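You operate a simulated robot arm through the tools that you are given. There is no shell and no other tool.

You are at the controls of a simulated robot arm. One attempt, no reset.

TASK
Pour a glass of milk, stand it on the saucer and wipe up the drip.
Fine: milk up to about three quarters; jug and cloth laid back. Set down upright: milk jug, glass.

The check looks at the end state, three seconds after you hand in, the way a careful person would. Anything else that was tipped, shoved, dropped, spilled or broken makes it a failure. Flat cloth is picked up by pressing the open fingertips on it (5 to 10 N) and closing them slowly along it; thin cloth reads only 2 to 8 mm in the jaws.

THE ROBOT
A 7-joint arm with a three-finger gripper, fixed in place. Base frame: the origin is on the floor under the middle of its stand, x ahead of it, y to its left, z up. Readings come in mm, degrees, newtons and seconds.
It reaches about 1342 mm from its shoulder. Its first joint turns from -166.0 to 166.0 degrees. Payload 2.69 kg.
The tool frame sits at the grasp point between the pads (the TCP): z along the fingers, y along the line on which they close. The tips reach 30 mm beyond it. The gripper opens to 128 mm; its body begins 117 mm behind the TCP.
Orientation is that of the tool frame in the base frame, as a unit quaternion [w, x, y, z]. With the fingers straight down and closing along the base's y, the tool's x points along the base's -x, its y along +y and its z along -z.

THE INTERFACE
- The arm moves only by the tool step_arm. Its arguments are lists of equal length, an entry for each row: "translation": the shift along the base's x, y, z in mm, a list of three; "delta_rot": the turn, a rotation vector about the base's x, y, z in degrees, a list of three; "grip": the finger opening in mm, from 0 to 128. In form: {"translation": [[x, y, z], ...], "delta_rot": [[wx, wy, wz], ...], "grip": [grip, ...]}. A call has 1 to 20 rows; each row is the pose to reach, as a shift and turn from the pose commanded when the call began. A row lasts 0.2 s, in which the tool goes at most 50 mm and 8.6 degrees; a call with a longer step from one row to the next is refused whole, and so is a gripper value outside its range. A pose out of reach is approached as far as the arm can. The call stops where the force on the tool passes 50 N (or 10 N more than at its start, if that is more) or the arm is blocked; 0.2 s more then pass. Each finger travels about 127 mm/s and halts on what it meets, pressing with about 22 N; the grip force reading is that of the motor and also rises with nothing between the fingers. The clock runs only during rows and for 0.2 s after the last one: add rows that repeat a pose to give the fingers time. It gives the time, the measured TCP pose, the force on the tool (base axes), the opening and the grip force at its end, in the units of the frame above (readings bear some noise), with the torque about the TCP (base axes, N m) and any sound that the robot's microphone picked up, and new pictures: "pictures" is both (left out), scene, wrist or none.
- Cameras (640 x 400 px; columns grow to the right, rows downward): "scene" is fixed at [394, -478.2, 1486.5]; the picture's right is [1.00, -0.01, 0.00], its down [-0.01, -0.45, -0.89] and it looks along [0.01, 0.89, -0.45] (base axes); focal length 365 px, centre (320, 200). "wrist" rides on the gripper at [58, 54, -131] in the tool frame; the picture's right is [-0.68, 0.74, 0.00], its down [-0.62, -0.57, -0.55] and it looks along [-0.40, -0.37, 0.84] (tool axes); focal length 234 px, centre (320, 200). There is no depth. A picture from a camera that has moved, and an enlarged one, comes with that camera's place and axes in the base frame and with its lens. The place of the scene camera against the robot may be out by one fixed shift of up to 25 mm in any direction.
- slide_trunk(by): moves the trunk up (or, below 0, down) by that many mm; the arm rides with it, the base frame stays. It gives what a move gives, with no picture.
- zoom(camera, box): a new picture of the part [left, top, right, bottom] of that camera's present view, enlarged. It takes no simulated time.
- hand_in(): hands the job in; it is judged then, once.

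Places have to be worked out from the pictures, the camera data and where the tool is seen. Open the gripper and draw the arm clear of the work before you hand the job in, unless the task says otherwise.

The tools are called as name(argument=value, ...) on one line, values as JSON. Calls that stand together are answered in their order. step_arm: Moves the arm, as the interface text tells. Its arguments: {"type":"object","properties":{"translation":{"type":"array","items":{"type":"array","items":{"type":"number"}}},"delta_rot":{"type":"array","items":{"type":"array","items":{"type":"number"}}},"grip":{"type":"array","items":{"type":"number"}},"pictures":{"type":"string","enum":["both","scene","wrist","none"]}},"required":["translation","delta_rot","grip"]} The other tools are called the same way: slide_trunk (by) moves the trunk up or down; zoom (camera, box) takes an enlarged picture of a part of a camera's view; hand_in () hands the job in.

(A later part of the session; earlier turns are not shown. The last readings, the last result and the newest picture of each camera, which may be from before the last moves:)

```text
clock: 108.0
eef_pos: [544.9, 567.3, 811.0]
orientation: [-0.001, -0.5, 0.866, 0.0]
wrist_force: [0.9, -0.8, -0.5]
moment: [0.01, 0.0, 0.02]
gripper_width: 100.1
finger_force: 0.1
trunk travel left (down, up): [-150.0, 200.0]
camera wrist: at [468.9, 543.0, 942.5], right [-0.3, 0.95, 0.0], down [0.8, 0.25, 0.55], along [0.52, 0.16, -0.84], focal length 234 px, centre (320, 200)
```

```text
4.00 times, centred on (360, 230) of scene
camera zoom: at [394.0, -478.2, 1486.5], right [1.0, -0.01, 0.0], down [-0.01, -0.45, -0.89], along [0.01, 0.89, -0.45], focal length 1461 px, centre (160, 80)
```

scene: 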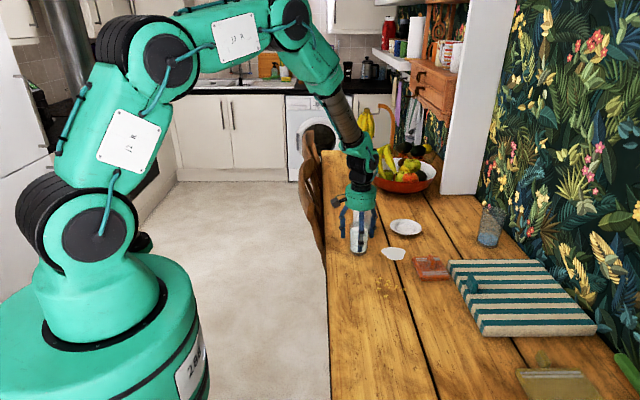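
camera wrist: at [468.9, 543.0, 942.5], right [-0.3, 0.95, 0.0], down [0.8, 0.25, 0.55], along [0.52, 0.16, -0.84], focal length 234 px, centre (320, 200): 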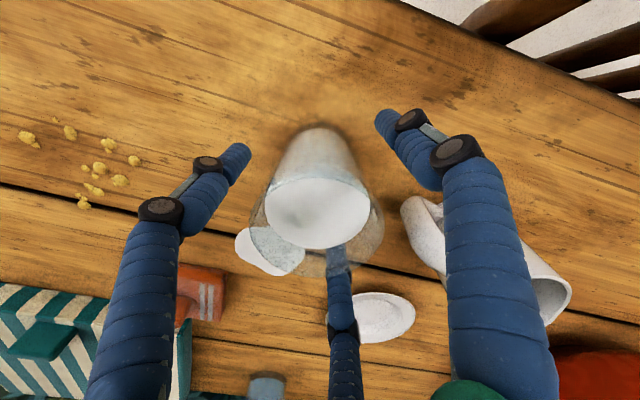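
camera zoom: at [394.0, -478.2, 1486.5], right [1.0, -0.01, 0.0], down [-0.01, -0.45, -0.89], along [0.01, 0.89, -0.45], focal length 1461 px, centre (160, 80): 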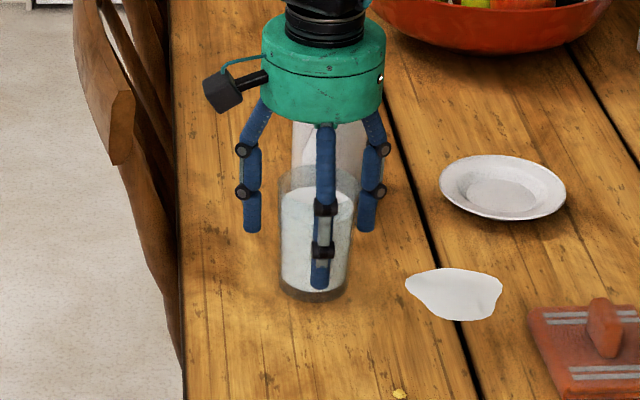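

The fingers surround the glass evenly. I'll close slowly.

step_arm(translation=[[0, 0, 0], [0, 0, 0], [0, 0, 0], [0, 0, 0], [0, 0, 0], [0, 0, 0], [0, 0, 0], [0, 0, 0], [0, 0, 0], [0, 0, 0], [0, 0, 0], [0, 0, 0], [0, 0, 0]], delta_rot=[[0, 0, 0], [0, 0, 0], [0, 0, 0], [0, 0, 0], [0, 0, 0], [0, 0, 0], [0, 0, 0], [0, 0, 0], [0, 0, 0], [0, 0, 0], [0, 0, 0], [0, 0, 0], [0, 0, 0]], grip=[90, 82, 76, 73, 70, 68, 66, 64, 62, 60, 57, 54, 50], pictures="both")

zoom(camera="scene", box=[320, 180, 400, 280])

```text
clock: 110.8
eef_pos: [545.7, 567.7, 811.1]
orientation: [-0.001, -0.5, 0.866, 0.0]
wrist_force: [-0.7, -0.1, 0.2]
moment: [-0.02, 0.03, 0.03]
gripper_width: 62.5
finger_force: 21.7
trunk travel left (down, up): [-150.0, 200.0]
camera wrist: at [468.8, 542.9, 942.7], right [-0.3, 0.95, 0.0], down [0.8, 0.25, 0.55], along [0.52, 0.16, -0.84], focal length 234 px, centre (320, 200)
```

scene: 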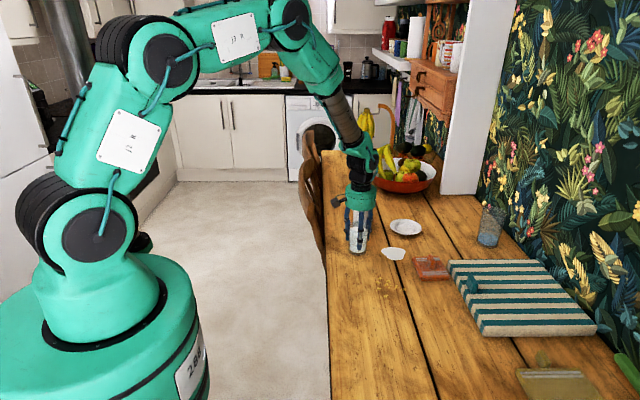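
wrist: 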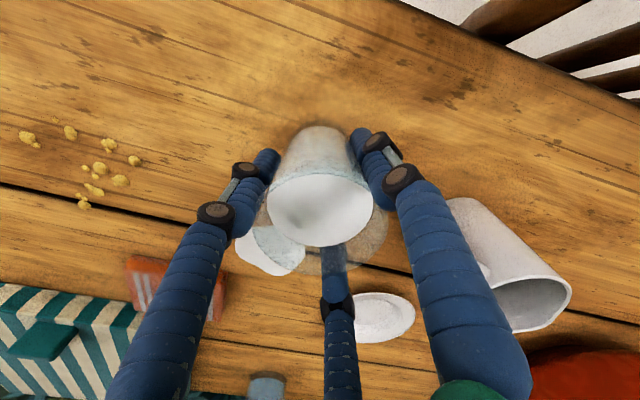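

```text
4.00 times, centred on (360, 230) of scene
camera zoom: at [394.0, -478.2, 1486.5], right [1.0, -0.01, 0.0], down [-0.01, -0.45, -0.89], along [0.01, 0.89, -0.45], focal length 1461 px, centre (160, 80)
```

zoom: 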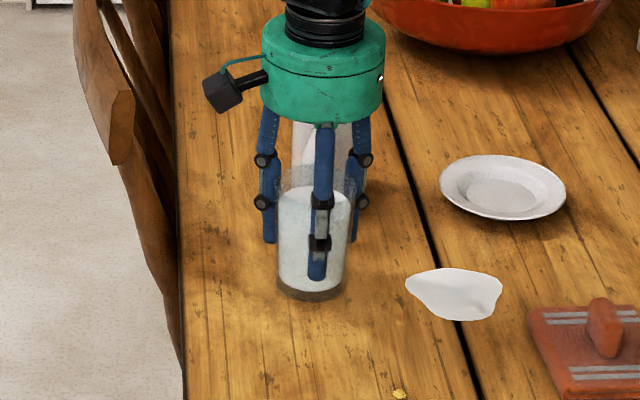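

The glass is held at 62.5 mm. I'll lift it slowly, straight up.

step_arm(translation=[[0, 0, 2], [0, 0, 6], [0, 0, 11], [0, 0, 17], [0, 0, 24], [0, 0, 31], [0, 0, 39], [0, 0, 47], [0, 0, 55], [0, 0, 63], [0, 0, 71], [0, 0, 79], [0, 0, 87], [0, 0, 94], [0, 0, 100], [0, 0, 104], [0, 0, 106], [0, 0, 107], [0, 0, 107]], delta_rot=[[0, 0, 0], [0, 0, 0], [0, 0, 0], [0, 0, 0], [0, 0, 0], [0, 0, 0], [0, 0, 0], [0, 0, 0], [0, 0, 0], [0, 0, 0], [0, 0, 0], [0, 0, 0], [0, 0, 0], [0, 0, 0], [0, 0, 0], [0, 0, 0], [0, 0, 0], [0, 0, 0], [0, 0, 0]], grip=[48, 48, 48, 48, 48, 48, 48, 48, 48, 48, 48, 48, 48, 48, 48, 48, 48, 48, 48], pictures="both")

zoom(camera="scene", box=[320, 160, 420, 260])

```text
clock: 114.8
eef_pos: [545.0, 567.9, 918.7]
orientation: [0.0, -0.499, 0.866, 0.001]
wrist_force: [0.2, 0.3, -3.7]
moment: [0.02, -0.02, 0.03]
gripper_width: 62.1
finger_force: 21.9
trunk travel left (down, up): [-150.0, 200.0]
camera wrist: at [468.1, 542.9, 1049.6], right [-0.3, 0.95, 0.0], down [0.8, 0.25, 0.55], along [0.52, 0.16, -0.84], focal length 234 px, centre (320, 200)
```

scene: 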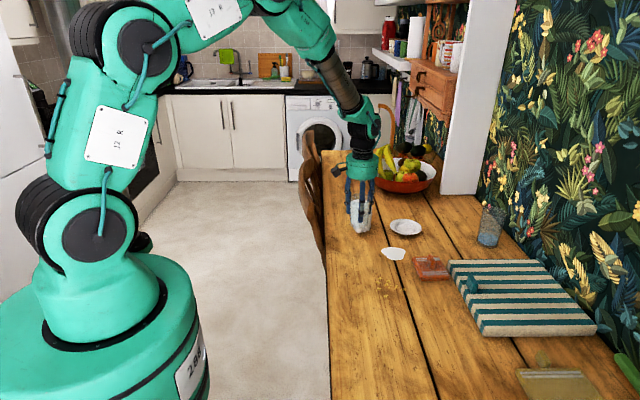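
wrist: 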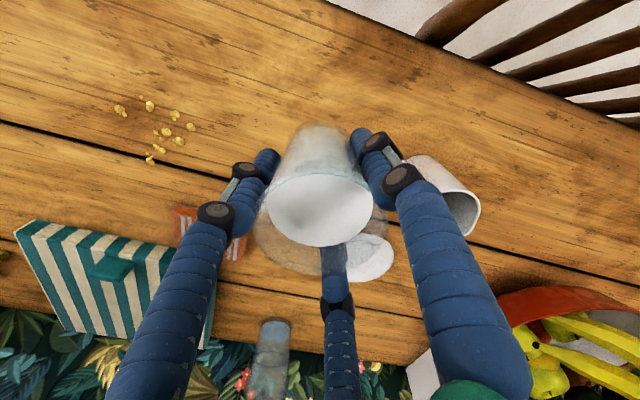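

```text
4.00 times, centred on (370, 210) of scene
camera zoom: at [394.0, -478.2, 1486.5], right [1.0, -0.01, 0.0], down [-0.01, -0.45, -0.89], along [0.01, 0.89, -0.45], focal length 1461 px, centre (120, 160)
```

zoom: 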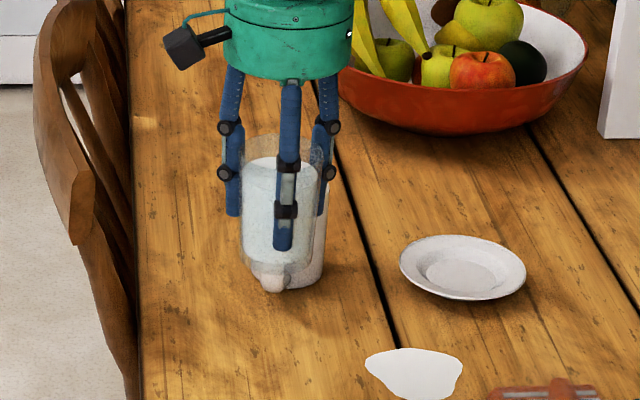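

The glass is lifted level, clear of the jug. I'll carry it smoothly to above the saucer.

step_arm(translation=[[2, 1.3, 0], [5.9, 4, 0], [12.7, 8.6, 0], [21.5, 14.6, 0], [32.3, 21.9, 0], [44, 29.9, 0], [56.8, 38.6, 0], [70.5, 47.9, 0], [84.2, 57.2, 0], [97.9, 66.5, 0], [111.5, 75.8, 0], [125.2, 85.1, 0], [138.9, 94.4, 0], [151.7, 103.1, 0], [163.4, 111.1, 0], [174.2, 118.4, 0], [183, 124.4, 0], [189.8, 129, 0], [193.7, 131.7, 0], [195.7, 133, 0]], delta_rot=[[0, 0, 0], [0, 0, 0], [0, 0, 0], [0, 0, 0], [0, 0, 0], [0, 0, 0], [0, 0, 0], [0, 0, 0], [0, 0, 0], [0, 0, 0], [0, 0, 0], [0, 0, 0], [0, 0, 0], [0, 0, 0], [0, 0, 0], [0, 0, 0], [0, 0, 0], [0, 0, 0], [0, 0, 0], [0, 0, 0]], grip=[48, 48, 48, 48, 48, 48, 48, 48, 48, 48, 48, 48, 48, 48, 48, 48, 48, 48, 48, 48], pictures="none")

step_arm(translation=[[0, 0, -5], [0, 0, -12], [0, 0, -20], [0, 0, -28], [0, 0, -36], [0, 0, -44], [0, 0, -50], [0, 0, -54], [0, 0, -54]], delta_rot=[[0, 0, 0], [0, 0, 0], [0, 0, 0], [0, 0, 0], [0, 0, 0], [0, 0, 0], [0, 0, 0], [0, 0, 0], [0, 0, 0]], grip=[48, 48, 48, 48, 48, 48, 48, 48, 48], pictures="both")

zoom(camera="scene", box=[350, 150, 450, 250])

zoom(camera="wrist", box=[220, 100, 420, 300])

```text
clock: 119.0
eef_pos: [740.6, 702.3, 917.7]
orientation: [0.0, -0.5, 0.866, 0.0]
wrist_force: [0.3, 0.4, -5.0]
moment: [0.01, 0.0, -0.03]
gripper_width: 61.9
finger_force: 21.6
trunk travel left (down, up): [-150.0, 200.0]
```

```text
clock: 121.0
eef_pos: [740.4, 699.3, 864.5]
orientation: [0.0, -0.5, 0.866, 0.0]
wrist_force: [0.3, -0.8, -2.8]
moment: [0.03, 0.03, -0.03]
gripper_width: 62.1
finger_force: 21.2
trunk travel left (down, up): [-150.0, 200.0]
camera wrist: at [664.4, 676.1, 994.7], right [-0.3, 0.95, 0.0], down [0.8, 0.25, 0.55], along [0.52, 0.16, -0.84], focal length 234 px, centre (320, 200)
```

scene: 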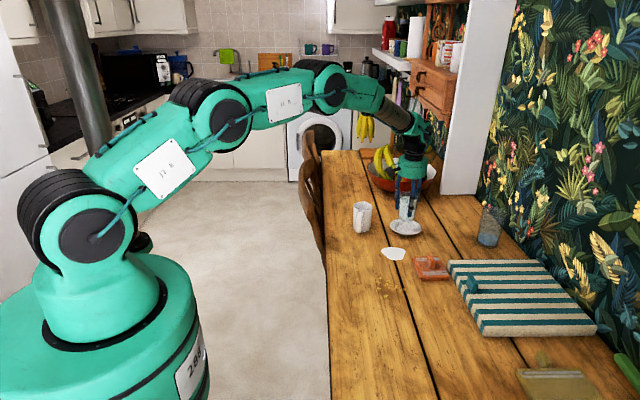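
wrist: 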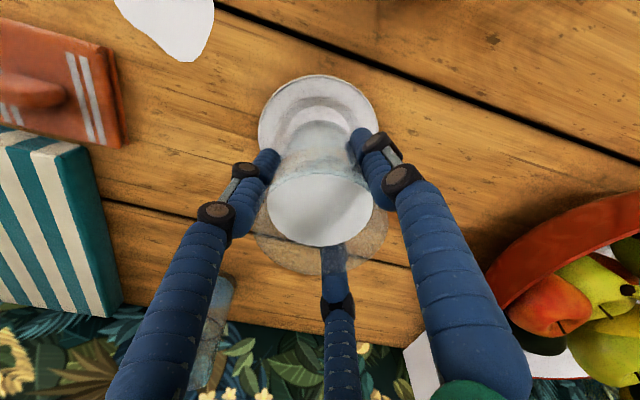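

```text
4.00 times, centred on (400, 200) of scene
camera zoom: at [394.0, -478.2, 1486.5], right [1.0, -0.01, 0.0], down [-0.01, -0.45, -0.89], along [0.01, 0.89, -0.45], focal length 1461 px, centre (0, 200)
```

zoom: 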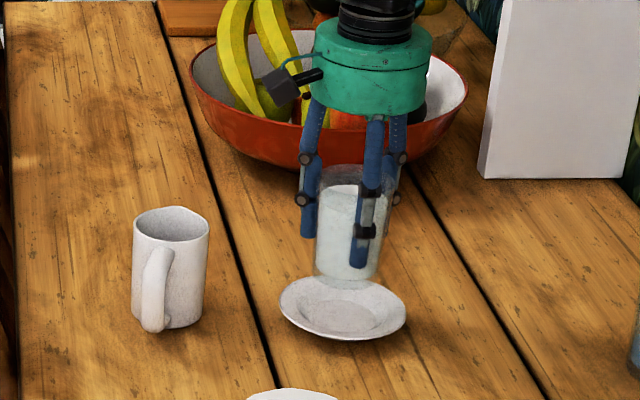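

```text
2.00 times, centred on (320, 200) of wrist
camera zoom: at [664.4, 676.1, 994.7], right [-0.3, 0.95, 0.0], down [0.8, 0.25, 0.55], along [0.52, 0.16, -0.84], focal length 468 px, centre (320, 200)
```

zoom: 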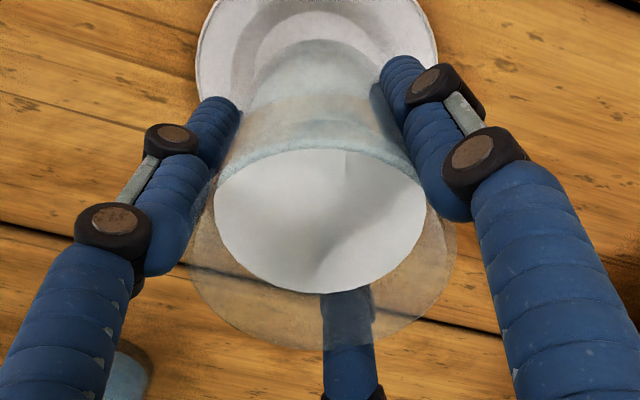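

The TCP reads (740.2, 699.3) against the saucer centre (739.9, 699.1), so the alignment is good. Lowering to just above the well, then in 1 mm steps until contact.

step_arm(translation=[[0, 0, -5], [0, 0, -12], [0, 0, -20], [0, 0, -28], [0, 0, -34], [0, 0, -38], [0, 0, -41], [0, 0, -43], [0, 0, -43]], delta_rot=[[0, 0, 0], [0, 0, 0], [0, 0, 0], [0, 0, 0], [0, 0, 0], [0, 0, 0], [0, 0, 0], [0, 0, 0], [0, 0, 0]], grip=[48, 48, 48, 48, 48, 48, 48, 48, 48], pictures="none")

step_arm(translation=[[0, 0, -1], [0, 0, -2], [0, 0, -2]], delta_rot=[[0, 0, 0], [0, 0, 0], [0, 0, 0]], grip=[48, 48, 48], pictures="scene")

zoom(camera="scene", box=[365, 180, 445, 250])

```text
clock: 123.0
eef_pos: [739.9, 702.0, 820.6]
orientation: [0.0, -0.5, 0.866, 0.001]
wrist_force: [-0.6, 0.0, -3.6]
moment: [0.05, 0.03, -0.02]
gripper_width: 62.2
finger_force: 21.8
trunk travel left (down, up): [-150.0, 200.0]
```

```text
clock: 123.8
eef_pos: [739.2, 700.7, 818.2]
orientation: [0.0, -0.5, 0.866, 0.0]
wrist_force: [0.8, 0.0, -3.2]
moment: [-0.03, -0.05, -0.01]
gripper_width: 62.2
finger_force: 22.0
trunk travel left (down, up): [-150.0, 200.0]
```

scene: 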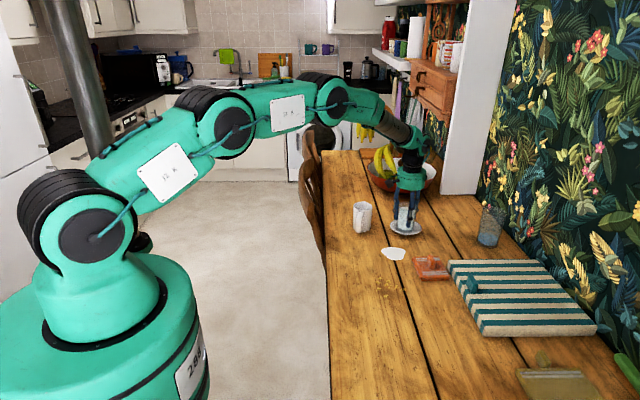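

```text
5.71 times, centred on (405, 215) of scene
camera zoom: at [394.0, -478.2, 1486.5], right [1.0, -0.01, 0.0], down [-0.01, -0.45, -0.89], along [0.01, 0.89, -0.45], focal length 2088 px, centre (-166, 114)
```

zoom: 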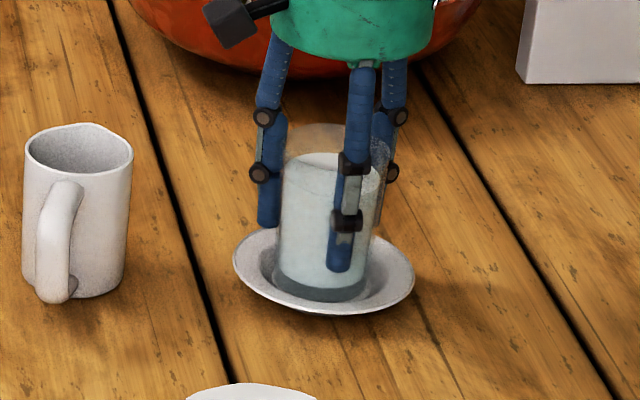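

No contact yet at 818. Continuing down in 1 mm steps.

step_arm(translation=[[0, 0, -0.7], [0, 0, -1.4], [0, 0, -2], [0, 0, -2]], delta_rot=[[0, 0, 0], [0, 0, 0], [0, 0, 0], [0, 0, 0]], grip=[48, 48, 48, 48], pictures="none")

```text
clock: 124.8
eef_pos: [739.8, 701.4, 818.4]
orientation: [0.001, -0.5, 0.866, 0.0]
wrist_force: [-0.6, 0.9, 5.3]
moment: [-0.05, 0.06, -0.01]
gripper_width: 62.5
finger_force: 21.9
trunk travel left (down, up): [-150.0, 200.0]
```

Contact is felt with almost no moment, so the base sits flat. I'll ease up half a millimetre and open slowly.

step_arm(translation=[[0, 0, 0.6], [0, 0, 0.6], [0, 0, 0.6], [0, 0, 0.6], [0, 0, 0.6], [0, 0, 0.6], [0, 0, 0.6]], delta_rot=[[0, 0, 0], [0, 0, 0], [0, 0, 0], [0, 0, 0], [0, 0, 0], [0, 0, 0], [0, 0, 0]], grip=[56, 62, 66, 70, 76, 86, 96], pictures="both")

zoom(camera="scene", box=[365, 180, 445, 250])

zoom(camera="wrist", box=[220, 80, 420, 280])

```text
clock: 126.4
eef_pos: [740.4, 700.5, 817.8]
orientation: [0.0, -0.5, 0.866, 0.001]
wrist_force: [-0.5, -0.5, -1.2]
moment: [0.01, -0.05, 0.0]
gripper_width: 96.0
finger_force: 0.1
trunk travel left (down, up): [-150.0, 200.0]
camera wrist: at [664.2, 676.5, 948.9], right [-0.3, 0.95, 0.0], down [0.8, 0.25, 0.55], along [0.52, 0.16, -0.84], focal length 234 px, centre (320, 200)
```

scene: 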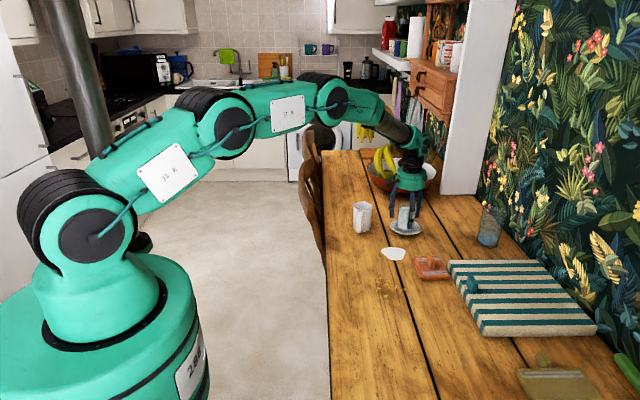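
wrist: 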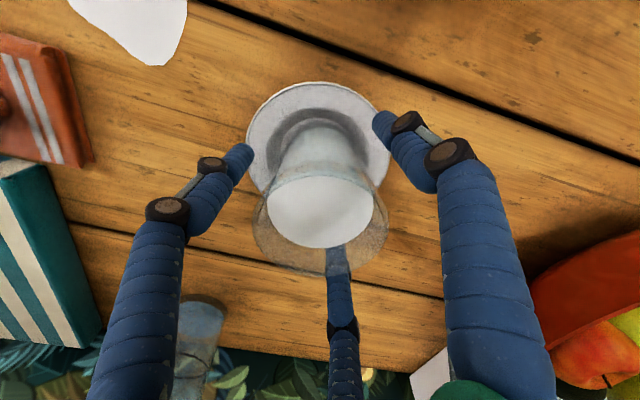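

```text
5.71 times, centred on (405, 215) of scene
camera zoom: at [394.0, -478.2, 1486.5], right [1.0, -0.01, 0.0], down [-0.01, -0.45, -0.89], along [0.01, 0.89, -0.45], focal length 2088 px, centre (-166, 114)
```

zoom: 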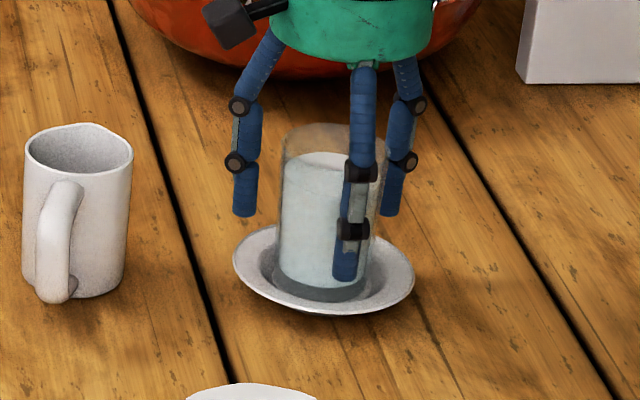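

```text
2.00 times, centred on (320, 180) of wrist
camera zoom: at [664.2, 676.5, 948.9], right [-0.3, 0.95, 0.0], down [0.8, 0.25, 0.55], along [0.52, 0.16, -0.84], focal length 468 px, centre (320, 240)
```

zoom: 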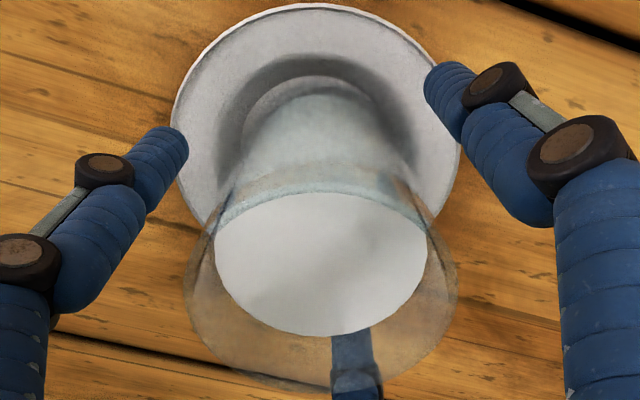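

The glass stands upright in the saucer's well. I'll rise straight up and away, then inspect.

step_arm(translation=[[0, 0, 10], [0, 0, 30], [0, 0, 55], [0, 0, 85], [0, 0, 120], [0, 0, 160], [0, 0, 200], [0, 0, 230], [0, 0, 230]], delta_rot=[[0, 0, 0], [0, 0, 0], [0, 0, 0], [0, 0, 0], [0, 0, 0], [0, 0, 0], [0, 0, 0], [0, 0, 0], [0, 0, 0]], grip=[96, 96, 96, 96, 96, 110, 128, 128, 128], pictures="both")

zoom(camera="scene", box=[340, 180, 450, 290])

zoom(camera="wrist", box=[120, 80, 420, 280])

```text
clock: 128.4
eef_pos: [740.5, 701.4, 1048.7]
orientation: [0.0, -0.499, 0.866, 0.0]
wrist_force: [0.8, -0.2, 0.6]
moment: [0.0, 0.01, 0.01]
gripper_width: 127.9
finger_force: 0.0
trunk travel left (down, up): [-150.0, 200.0]
camera wrist: at [663.8, 676.7, 1180.9], right [-0.3, 0.95, 0.0], down [0.8, 0.25, 0.55], along [0.52, 0.16, -0.84], focal length 234 px, centre (320, 200)
```

scene: 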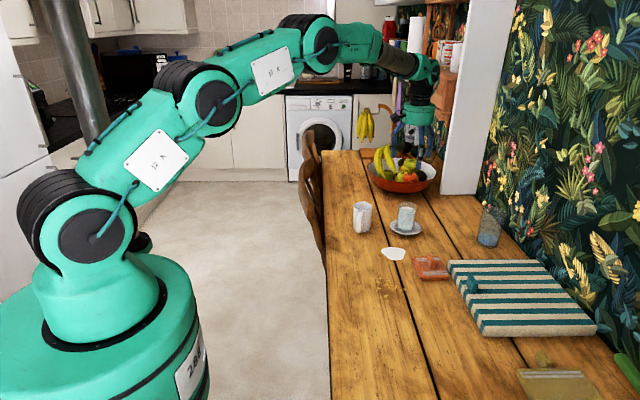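
wrist: 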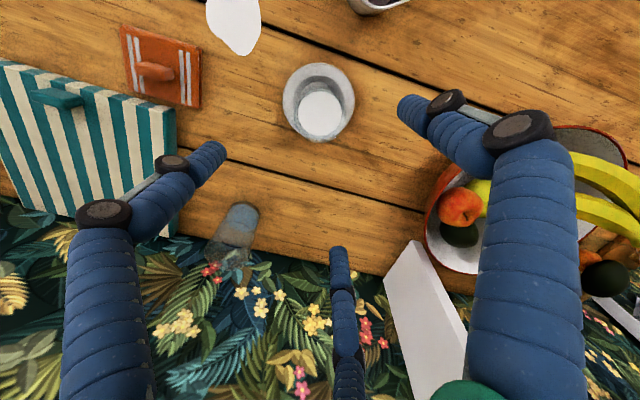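

```text
3.64 times, centred on (395, 235) of scene
camera zoom: at [394.0, -478.2, 1486.5], right [1.0, -0.01, 0.0], down [-0.01, -0.45, -0.89], along [0.01, 0.89, -0.45], focal length 1329 px, centre (47, 73)
```

zoom: 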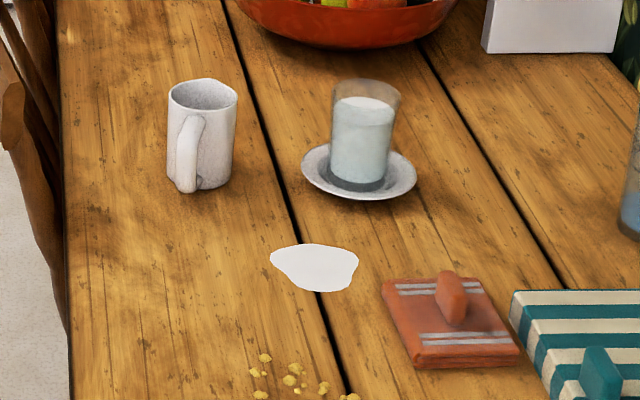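

```text
2.00 times, centred on (270, 180) of wrist
camera zoom: at [663.8, 676.7, 1180.9], right [-0.3, 0.95, 0.0], down [0.8, 0.25, 0.55], along [0.52, 0.16, -0.84], focal length 468 px, centre (420, 240)
```

zoom: 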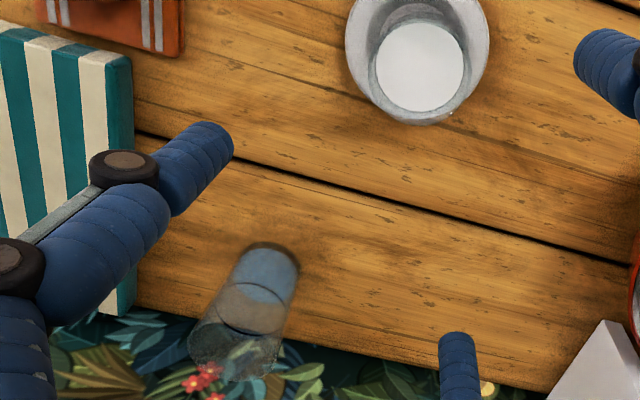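

Glass stands well on the saucer, and the jug is back. Now the cloth: the small orange one lies nearest the spill at about (757, 455). I'll take a straight-down look at it.

step_arm(translation=[[2, -40, -5], [4, -80, -10], [6, -120, -20], [8, -160, -30], [10, -200, -40], [12.4, -245, -50], [12.4, -245, -50]], delta_rot=[[-1.6, 5.2, 0], [-3.3, 10.5, 0], [-4.9, 15.7, 0], [-6.5, 21, 0], [-8.2, 26.2, 0], [-9.8, 31.5, 0], [-9.8, 31.5, 0]], grip=[128, 128, 128, 128, 128, 128, 128], pictures="both")

zoom(camera="wrist", box=[256, 160, 384, 240])

zoom(camera="scene", box=[400, 245, 480, 295])

```text
clock: 130.0
eef_pos: [752.5, 453.0, 997.0]
orientation: [-0.278, -0.479, 0.83, 0.063]
wrist_force: [1.0, 0.1, -0.5]
moment: [0.01, 0.04, -0.03]
gripper_width: 127.9
finger_force: 0.1
trunk travel left (down, up): [-150.0, 200.0]
camera wrist: at [756.7, 453.7, 1149.8], right [-0.3, 0.95, 0.0], down [0.95, 0.3, 0.0], along [0.0, 0.0, -1.0], focal length 234 px, centre (320, 200)
```

scene: 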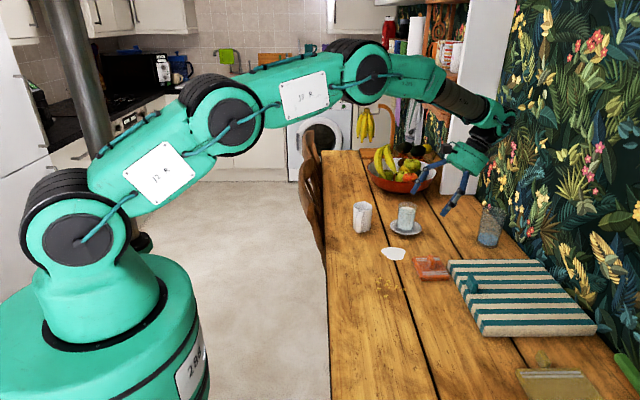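
wrist: 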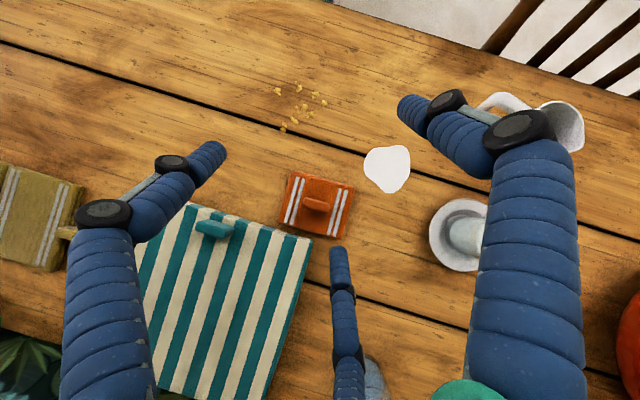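

```text
5.00 times, centred on (320, 200) of wrist
camera zoom: at [756.7, 453.7, 1149.8], right [-0.3, 0.95, 0.0], down [0.95, 0.3, 0.0], along [0.0, 0.0, -1.0], focal length 1171 px, centre (320, 200)
```

zoom: 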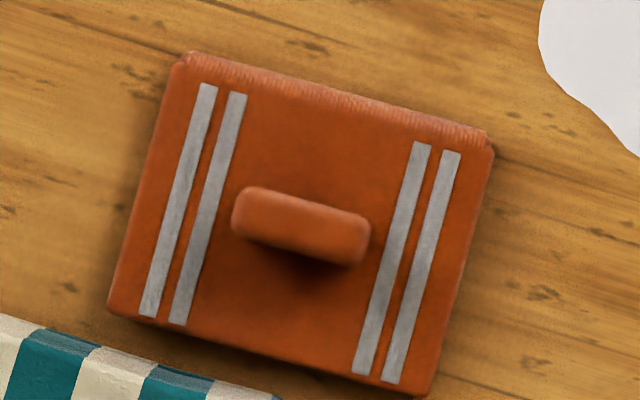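

```text
8.00 times, centred on (440, 270) of scene
camera zoom: at [394.0, -478.2, 1486.5], right [1.0, -0.01, 0.0], down [-0.01, -0.45, -0.89], along [0.01, 0.89, -0.45], focal length 2923 px, centre (-640, -360)
```

zoom: 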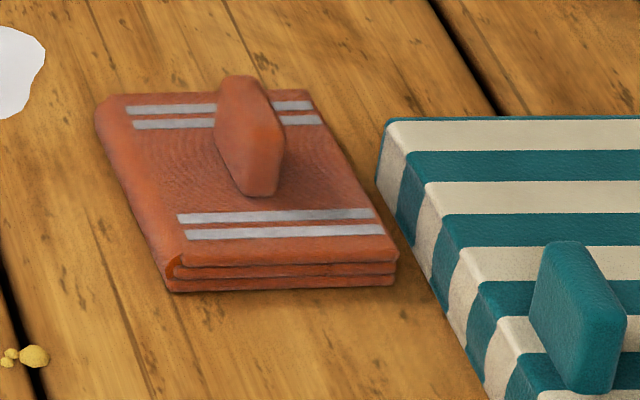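

The orange cloth is a folded dishcloth about 104 × 86 mm, aligned with the table axes. Its pinchable ridge runs along y at about (766, 450.5), with the top at z≈798. I'll measure the spill precisely from this view as well.

zoom(camera="wrist", box=[340, 130, 436, 210])

zoom(camera="wrist", box=[180, 150, 380, 275])

```text
5.00 times, centred on (388, 170) of wrist
camera zoom: at [756.7, 453.7, 1149.8], right [-0.3, 0.95, 0.0], down [0.95, 0.3, 0.0], along [0.0, 0.0, -1.0], focal length 1171 px, centre (-20, 350)
```

zoom: 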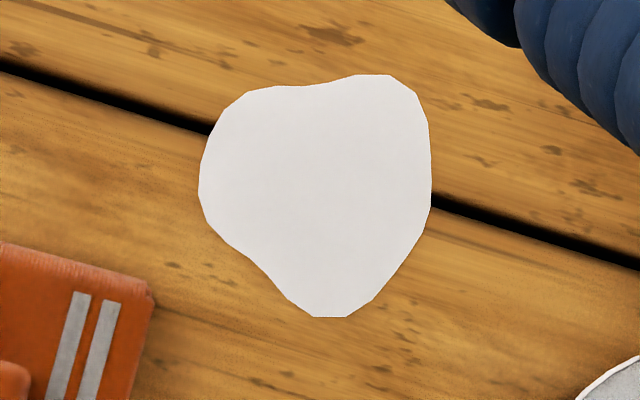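

```text
3.20 times, centred on (280, 212) of wrist
camera zoom: at [756.7, 453.7, 1149.8], right [-0.3, 0.95, 0.0], down [0.95, 0.3, 0.0], along [0.0, 0.0, -1.0], focal length 749 px, centre (448, 160)
```

zoom: 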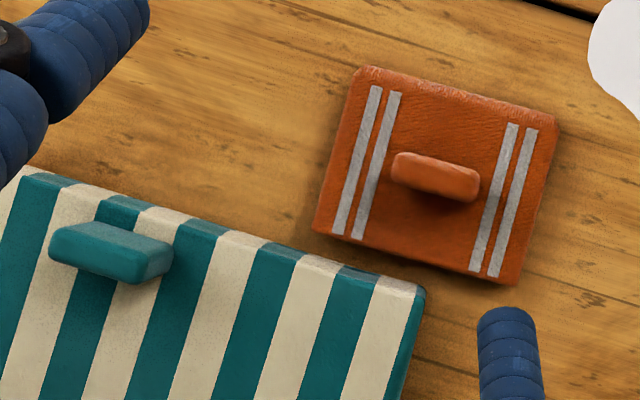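

The spill spans roughly x 630–707, y 513–582. I'll un-tilt and turn the hand so that one finger closes on the ridge's −x face and two on its +x side, away from the striped towel, then hover above the ridge.

step_arm(translation=[[3, -1, -5], [6, -2, -10], [9, -3, -20], [14, -4, -30], [14, -4, -40], [14, -4, -40]], delta_rot=[[2.4, -7.9, 0], [4.9, -15.8, 0], [7.3, -23.6, 0], [9.8, -31.5, 0], [9.8, -31.5, 0], [9.8, -31.5, 0]], grip=[128, 120, 110, 100, 90, 84], pictures="none")

step_arm(translation=[[0, 0, -10], [0, 0, -20], [0, 0, -30], [0, 0, -40], [0, 0, -50], [0, 0, -50]], delta_rot=[[0, 0, 6], [0, 0, 12], [0, 0, 18], [0, 0, 24], [0, 0, 30], [0, 0, 30]], grip=[80, 76, 72, 72, 72, 72], pictures="both")

zoom(camera="wrist", box=[240, 80, 400, 200])

zoom(camera="scene", box=[390, 210, 490, 300])

```text
clock: 131.4
eef_pos: [768.2, 449.9, 955.8]
orientation: [0.0, -0.5, 0.866, 0.001]
wrist_force: [1.1, 1.2, -0.3]
moment: [0.01, 0.05, 0.0]
gripper_width: 84.1
finger_force: 0.0
trunk travel left (down, up): [-150.0, 200.0]
```

```text
clock: 132.8
eef_pos: [768.9, 451.9, 907.9]
orientation: [0.001, 0.708, -0.707, 0.0]
wrist_force: [-0.2, 0.7, -0.1]
moment: [0.02, 0.01, 0.0]
gripper_width: 71.6
finger_force: 0.1
trunk travel left (down, up): [-150.0, 200.0]
camera wrist: at [714.6, 392.1, 1039.1], right [-0.74, 0.68, 0.0], down [0.57, 0.62, 0.55], along [0.37, 0.4, -0.84], focal length 234 px, centre (320, 200)
```

scene: 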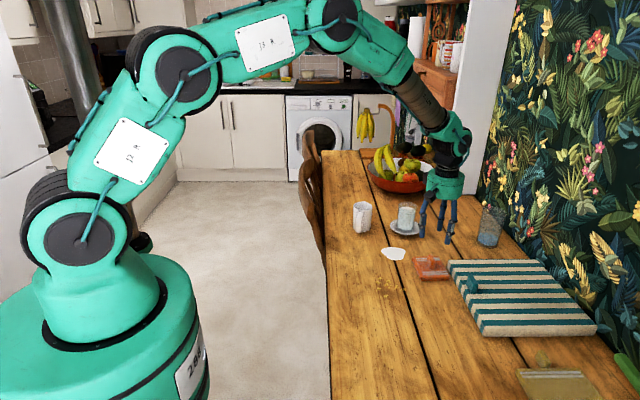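
wrist: 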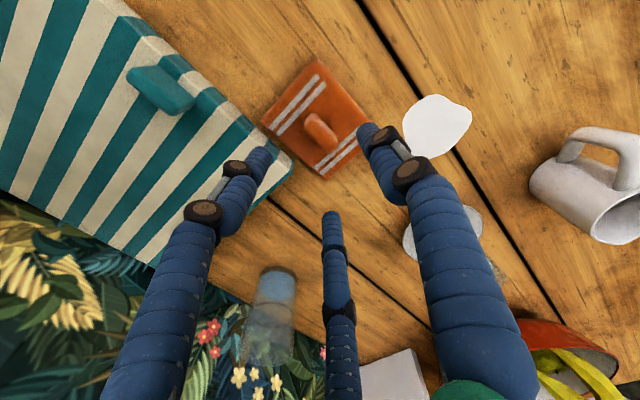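

```text
3.33 times, centred on (320, 140) of wrist
camera zoom: at [714.6, 392.1, 1039.1], right [-0.74, 0.68, 0.0], down [0.57, 0.62, 0.55], along [0.37, 0.4, -0.84], focal length 781 px, centre (320, 400)
```

zoom: 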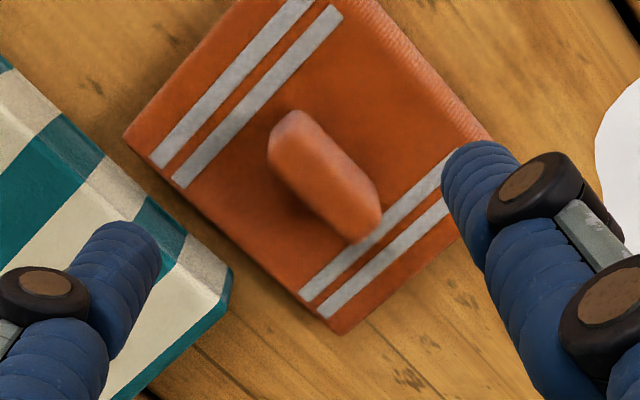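

```text
4.44 times, centred on (440, 255) of scene
camera zoom: at [394.0, -478.2, 1486.5], right [1.0, -0.01, 0.0], down [-0.01, -0.45, -0.89], along [0.01, 0.89, -0.45], focal length 1624 px, centre (-213, -44)
```

zoom: 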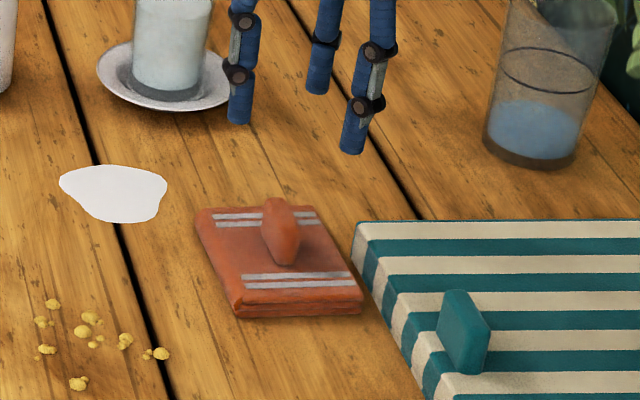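

The hand is within 3 mm of the ridge. I'll descend so the tips stop just above the folded cloth, with the ridge between the fingers.

step_arm(translation=[[-3, 0, -20], [-3, 0, -40], [-3, 0, -60], [-3, 0, -80], [-3, 0, -95], [-3, 0, -104], [-3, 0, -104]], delta_rot=[[0, 0, 0], [0, 0, 0], [0, 0, 0], [0, 0, 0], [0, 0, 0], [0, 0, 0], [0, 0, 0]], grip=[72, 72, 72, 72, 72, 72, 72], pictures="both")

zoom(camera="wrist", box=[220, 80, 420, 240])

zoom(camera="scene", box=[390, 220, 480, 300])

```text
clock: 134.4
eef_pos: [764.8, 450.5, 803.5]
orientation: [0.0, -0.707, 0.707, 0.0]
wrist_force: [0.2, 0.2, -0.1]
moment: [0.0, 0.02, -0.01]
gripper_width: 71.7
finger_force: 0.1
trunk travel left (down, up): [-150.0, 200.0]
camera wrist: at [710.9, 391.1, 935.0], right [-0.74, 0.68, 0.0], down [0.57, 0.62, 0.55], along [0.37, 0.4, -0.84], focal length 234 px, centre (320, 200)
```

scene: 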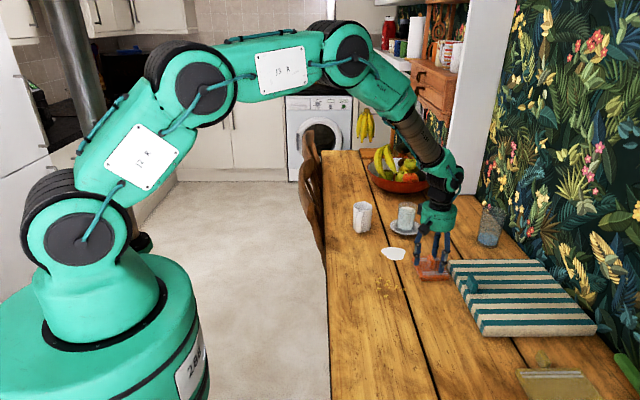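
wrist: 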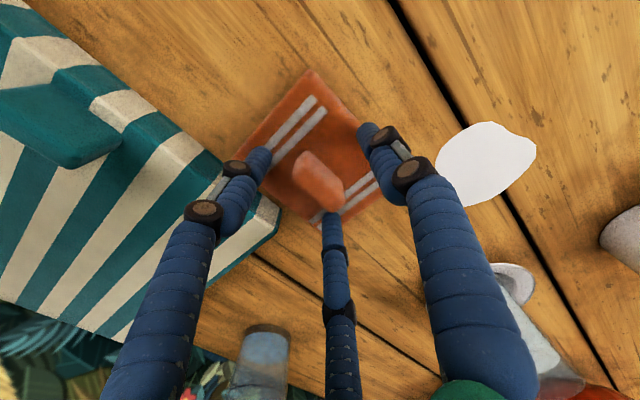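

```text
2.50 times, centred on (320, 160) of wrist
camera zoom: at [710.9, 391.1, 935.0], right [-0.74, 0.68, 0.0], down [0.57, 0.62, 0.55], along [0.37, 0.4, -0.84], focal length 585 px, centre (320, 300)
```

zoom: 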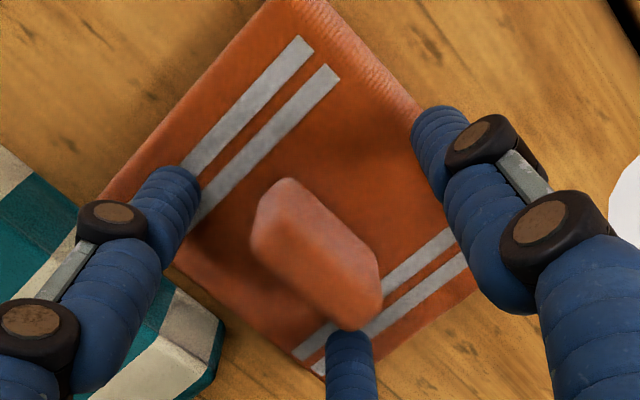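

```text
5.00 times, centred on (435, 260) of scene
camera zoom: at [394.0, -478.2, 1486.5], right [1.0, -0.01, 0.0], down [-0.01, -0.45, -0.89], along [0.01, 0.89, -0.45], focal length 1827 px, centre (-255, -100)
```

zoom: 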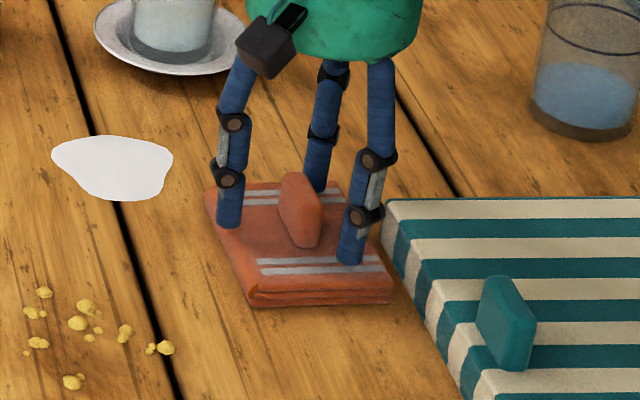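

Fingers straddle the ridge, just above the cloth. I'll close slowly on it.

step_arm(translation=[[0, 0, 0], [0, 0, 0], [0, 0, 0], [0, 0, 0], [0, 0, 0], [0, 0, 0], [0, 0, 0], [0, 0, 0], [0, 0, 0], [0, 0, 0], [0, 0, 0], [0, 0, 0], [0, 0, 0], [0, 0, 0]], delta_rot=[[0, 0, 0], [0, 0, 0], [0, 0, 0], [0, 0, 0], [0, 0, 0], [0, 0, 0], [0, 0, 0], [0, 0, 0], [0, 0, 0], [0, 0, 0], [0, 0, 0], [0, 0, 0], [0, 0, 0], [0, 0, 0]], grip=[64, 56, 50, 44, 39, 34, 30, 26, 22, 18, 14, 10, 5, 0], pictures="both")

zoom(camera="wrist", box=[220, 80, 420, 240])

zoom(camera="scene", box=[390, 220, 480, 300])

```text
clock: 137.4
eef_pos: [764.6, 449.6, 805.1]
orientation: [0.0, -0.707, 0.707, 0.0]
wrist_force: [0.3, 0.8, 0.4]
moment: [-0.03, 0.0, 0.01]
gripper_width: 24.2
finger_force: 22.1
trunk travel left (down, up): [-150.0, 200.0]
camera wrist: at [710.8, 391.1, 935.2], right [-0.74, 0.68, 0.0], down [0.57, 0.62, 0.55], along [0.37, 0.4, -0.84], focal length 234 px, centre (320, 200)
```

scene: 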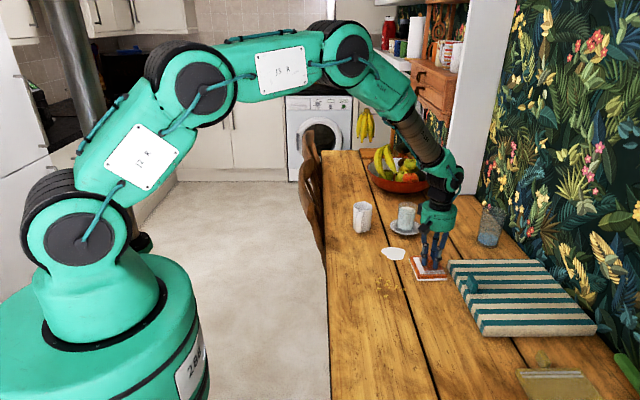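
wrist: 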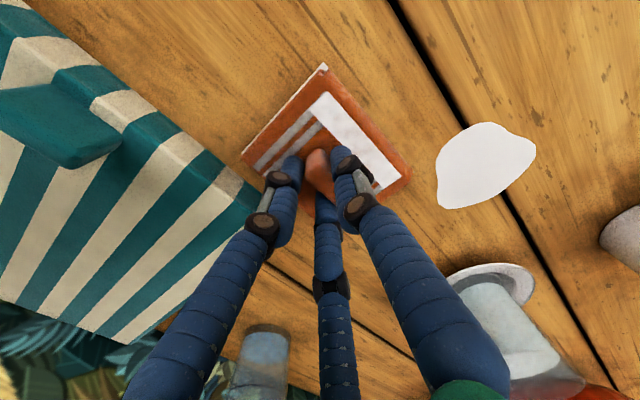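

```text
2.50 times, centred on (320, 160) of wrist
camera zoom: at [710.8, 391.1, 935.2], right [-0.74, 0.68, 0.0], down [0.57, 0.62, 0.55], along [0.37, 0.4, -0.84], focal length 585 px, centre (320, 300)
```

zoom: 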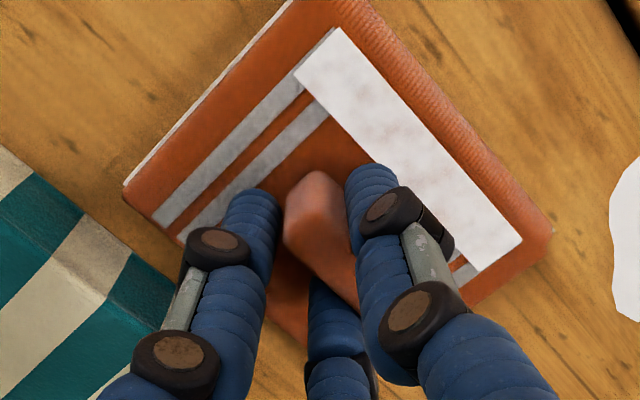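

```text
5.00 times, centred on (435, 260) of scene
camera zoom: at [394.0, -478.2, 1486.5], right [1.0, -0.01, 0.0], down [-0.01, -0.45, -0.89], along [0.01, 0.89, -0.45], focal length 1827 px, centre (-255, -100)
```

zoom: 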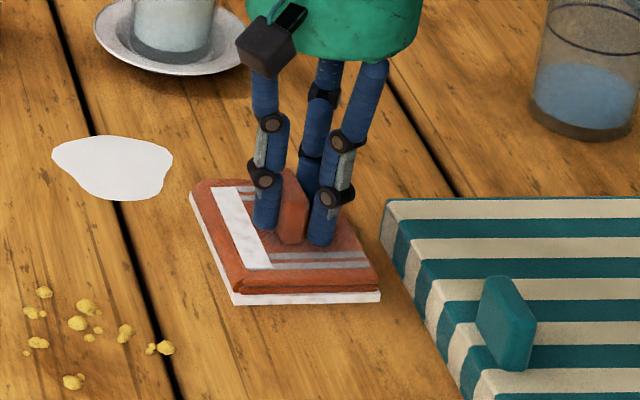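

The fingers closed on the ridge at 24 mm, but a white area has appeared on and under the cloth. I'll look closer before doing anything else.

zoom(camera="scene", box=[420, 245, 476, 285])

zoom(camera="wrist", box=[230, 55, 420, 215])

```text
10.00 times, centred on (448, 265) of scene
camera zoom: at [394.0, -478.2, 1486.5], right [1.0, -0.01, 0.0], down [-0.01, -0.45, -0.89], along [0.01, 0.89, -0.45], focal length 3654 px, centre (-960, -450)
```

zoom: 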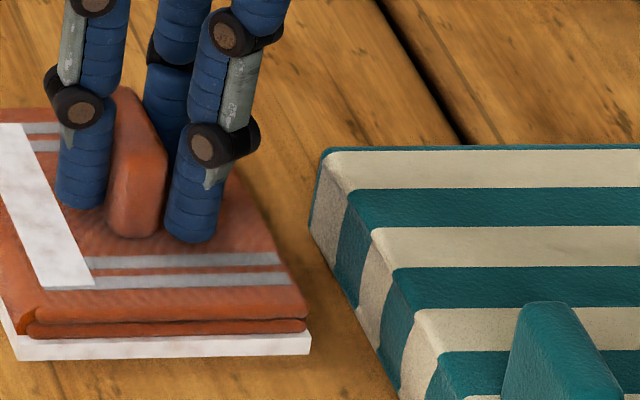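

```text
2.50 times, centred on (325, 135) of wrist
camera zoom: at [710.8, 391.1, 935.2], right [-0.74, 0.68, 0.0], down [0.57, 0.62, 0.55], along [0.37, 0.4, -0.84], focal length 585 px, centre (308, 362)
```

zoom: 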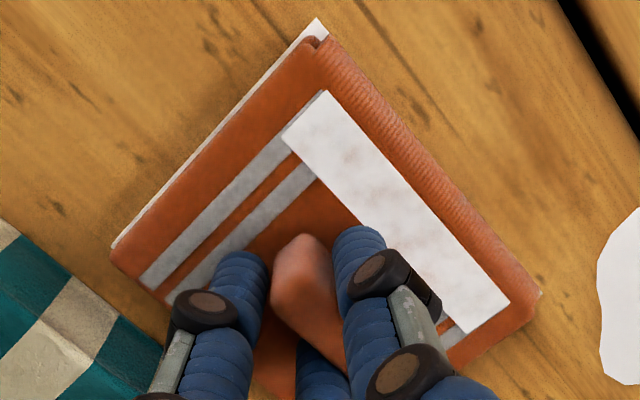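

The cloth seems to show a white under-layer now that it's gripped. I'll lift it slightly to see how it behaves.

step_arm(translation=[[0, 0, 4], [0, 0, 10], [0, 0, 17], [0, 0, 25], [0, 0, 33], [0, 0, 40], [0, 0, 40]], delta_rot=[[0, 0, 0], [0, 0, 0], [0, 0, 0], [0, 0, 0], [0, 0, 0], [0, 0, 0], [0, 0, 0]], grip=[0, 0, 0, 0, 0, 0, 0], pictures="both")

zoom(camera="scene", box=[400, 225, 480, 285])

zoom(camera="wrist", box=[220, 55, 420, 255])

```text
clock: 139.0
eef_pos: [763.2, 450.6, 843.2]
orientation: [0.0, -0.707, 0.707, 0.0]
wrist_force: [-0.3, -0.7, -1.1]
moment: [-0.04, -0.02, 0.01]
gripper_width: 24.6
finger_force: 22.1
trunk travel left (down, up): [-150.0, 200.0]
camera wrist: at [709.9, 391.7, 975.0], right [-0.74, 0.68, 0.0], down [0.57, 0.62, 0.55], along [0.37, 0.4, -0.84], focal length 234 px, centre (320, 200)
```

scene: 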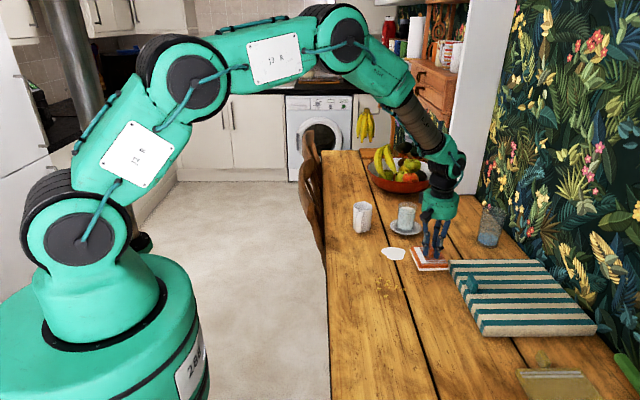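
wrist: 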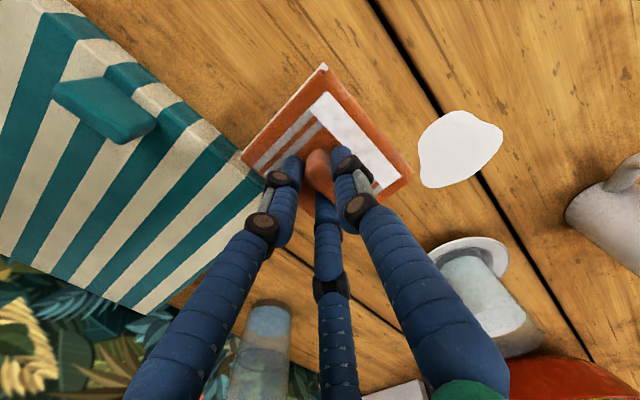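

```text
6.67 times, centred on (440, 255) of scene
camera zoom: at [394.0, -478.2, 1486.5], right [1.0, -0.01, 0.0], down [-0.01, -0.45, -0.89], along [0.01, 0.89, -0.45], focal length 2436 px, centre (-480, -167)
```

zoom: 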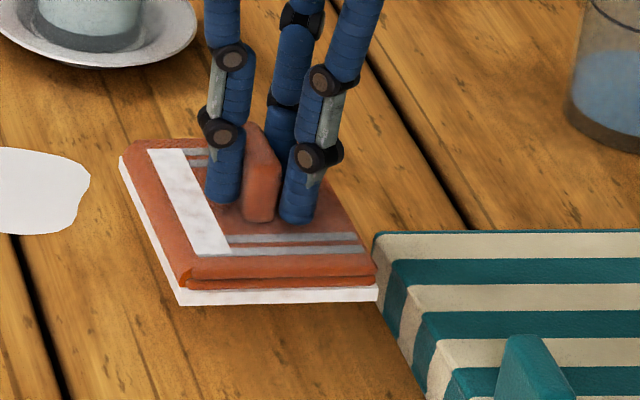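

```text
2.00 times, centred on (320, 155) of wrist
camera zoom: at [709.9, 391.7, 975.0], right [-0.74, 0.68, 0.0], down [0.57, 0.62, 0.55], along [0.37, 0.4, -0.84], focal length 468 px, centre (320, 290)
```

zoom: 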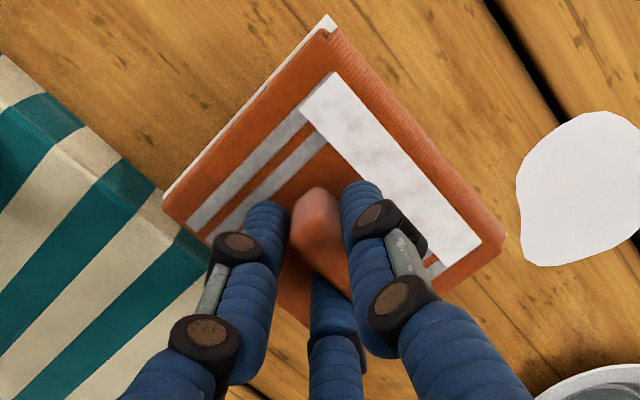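

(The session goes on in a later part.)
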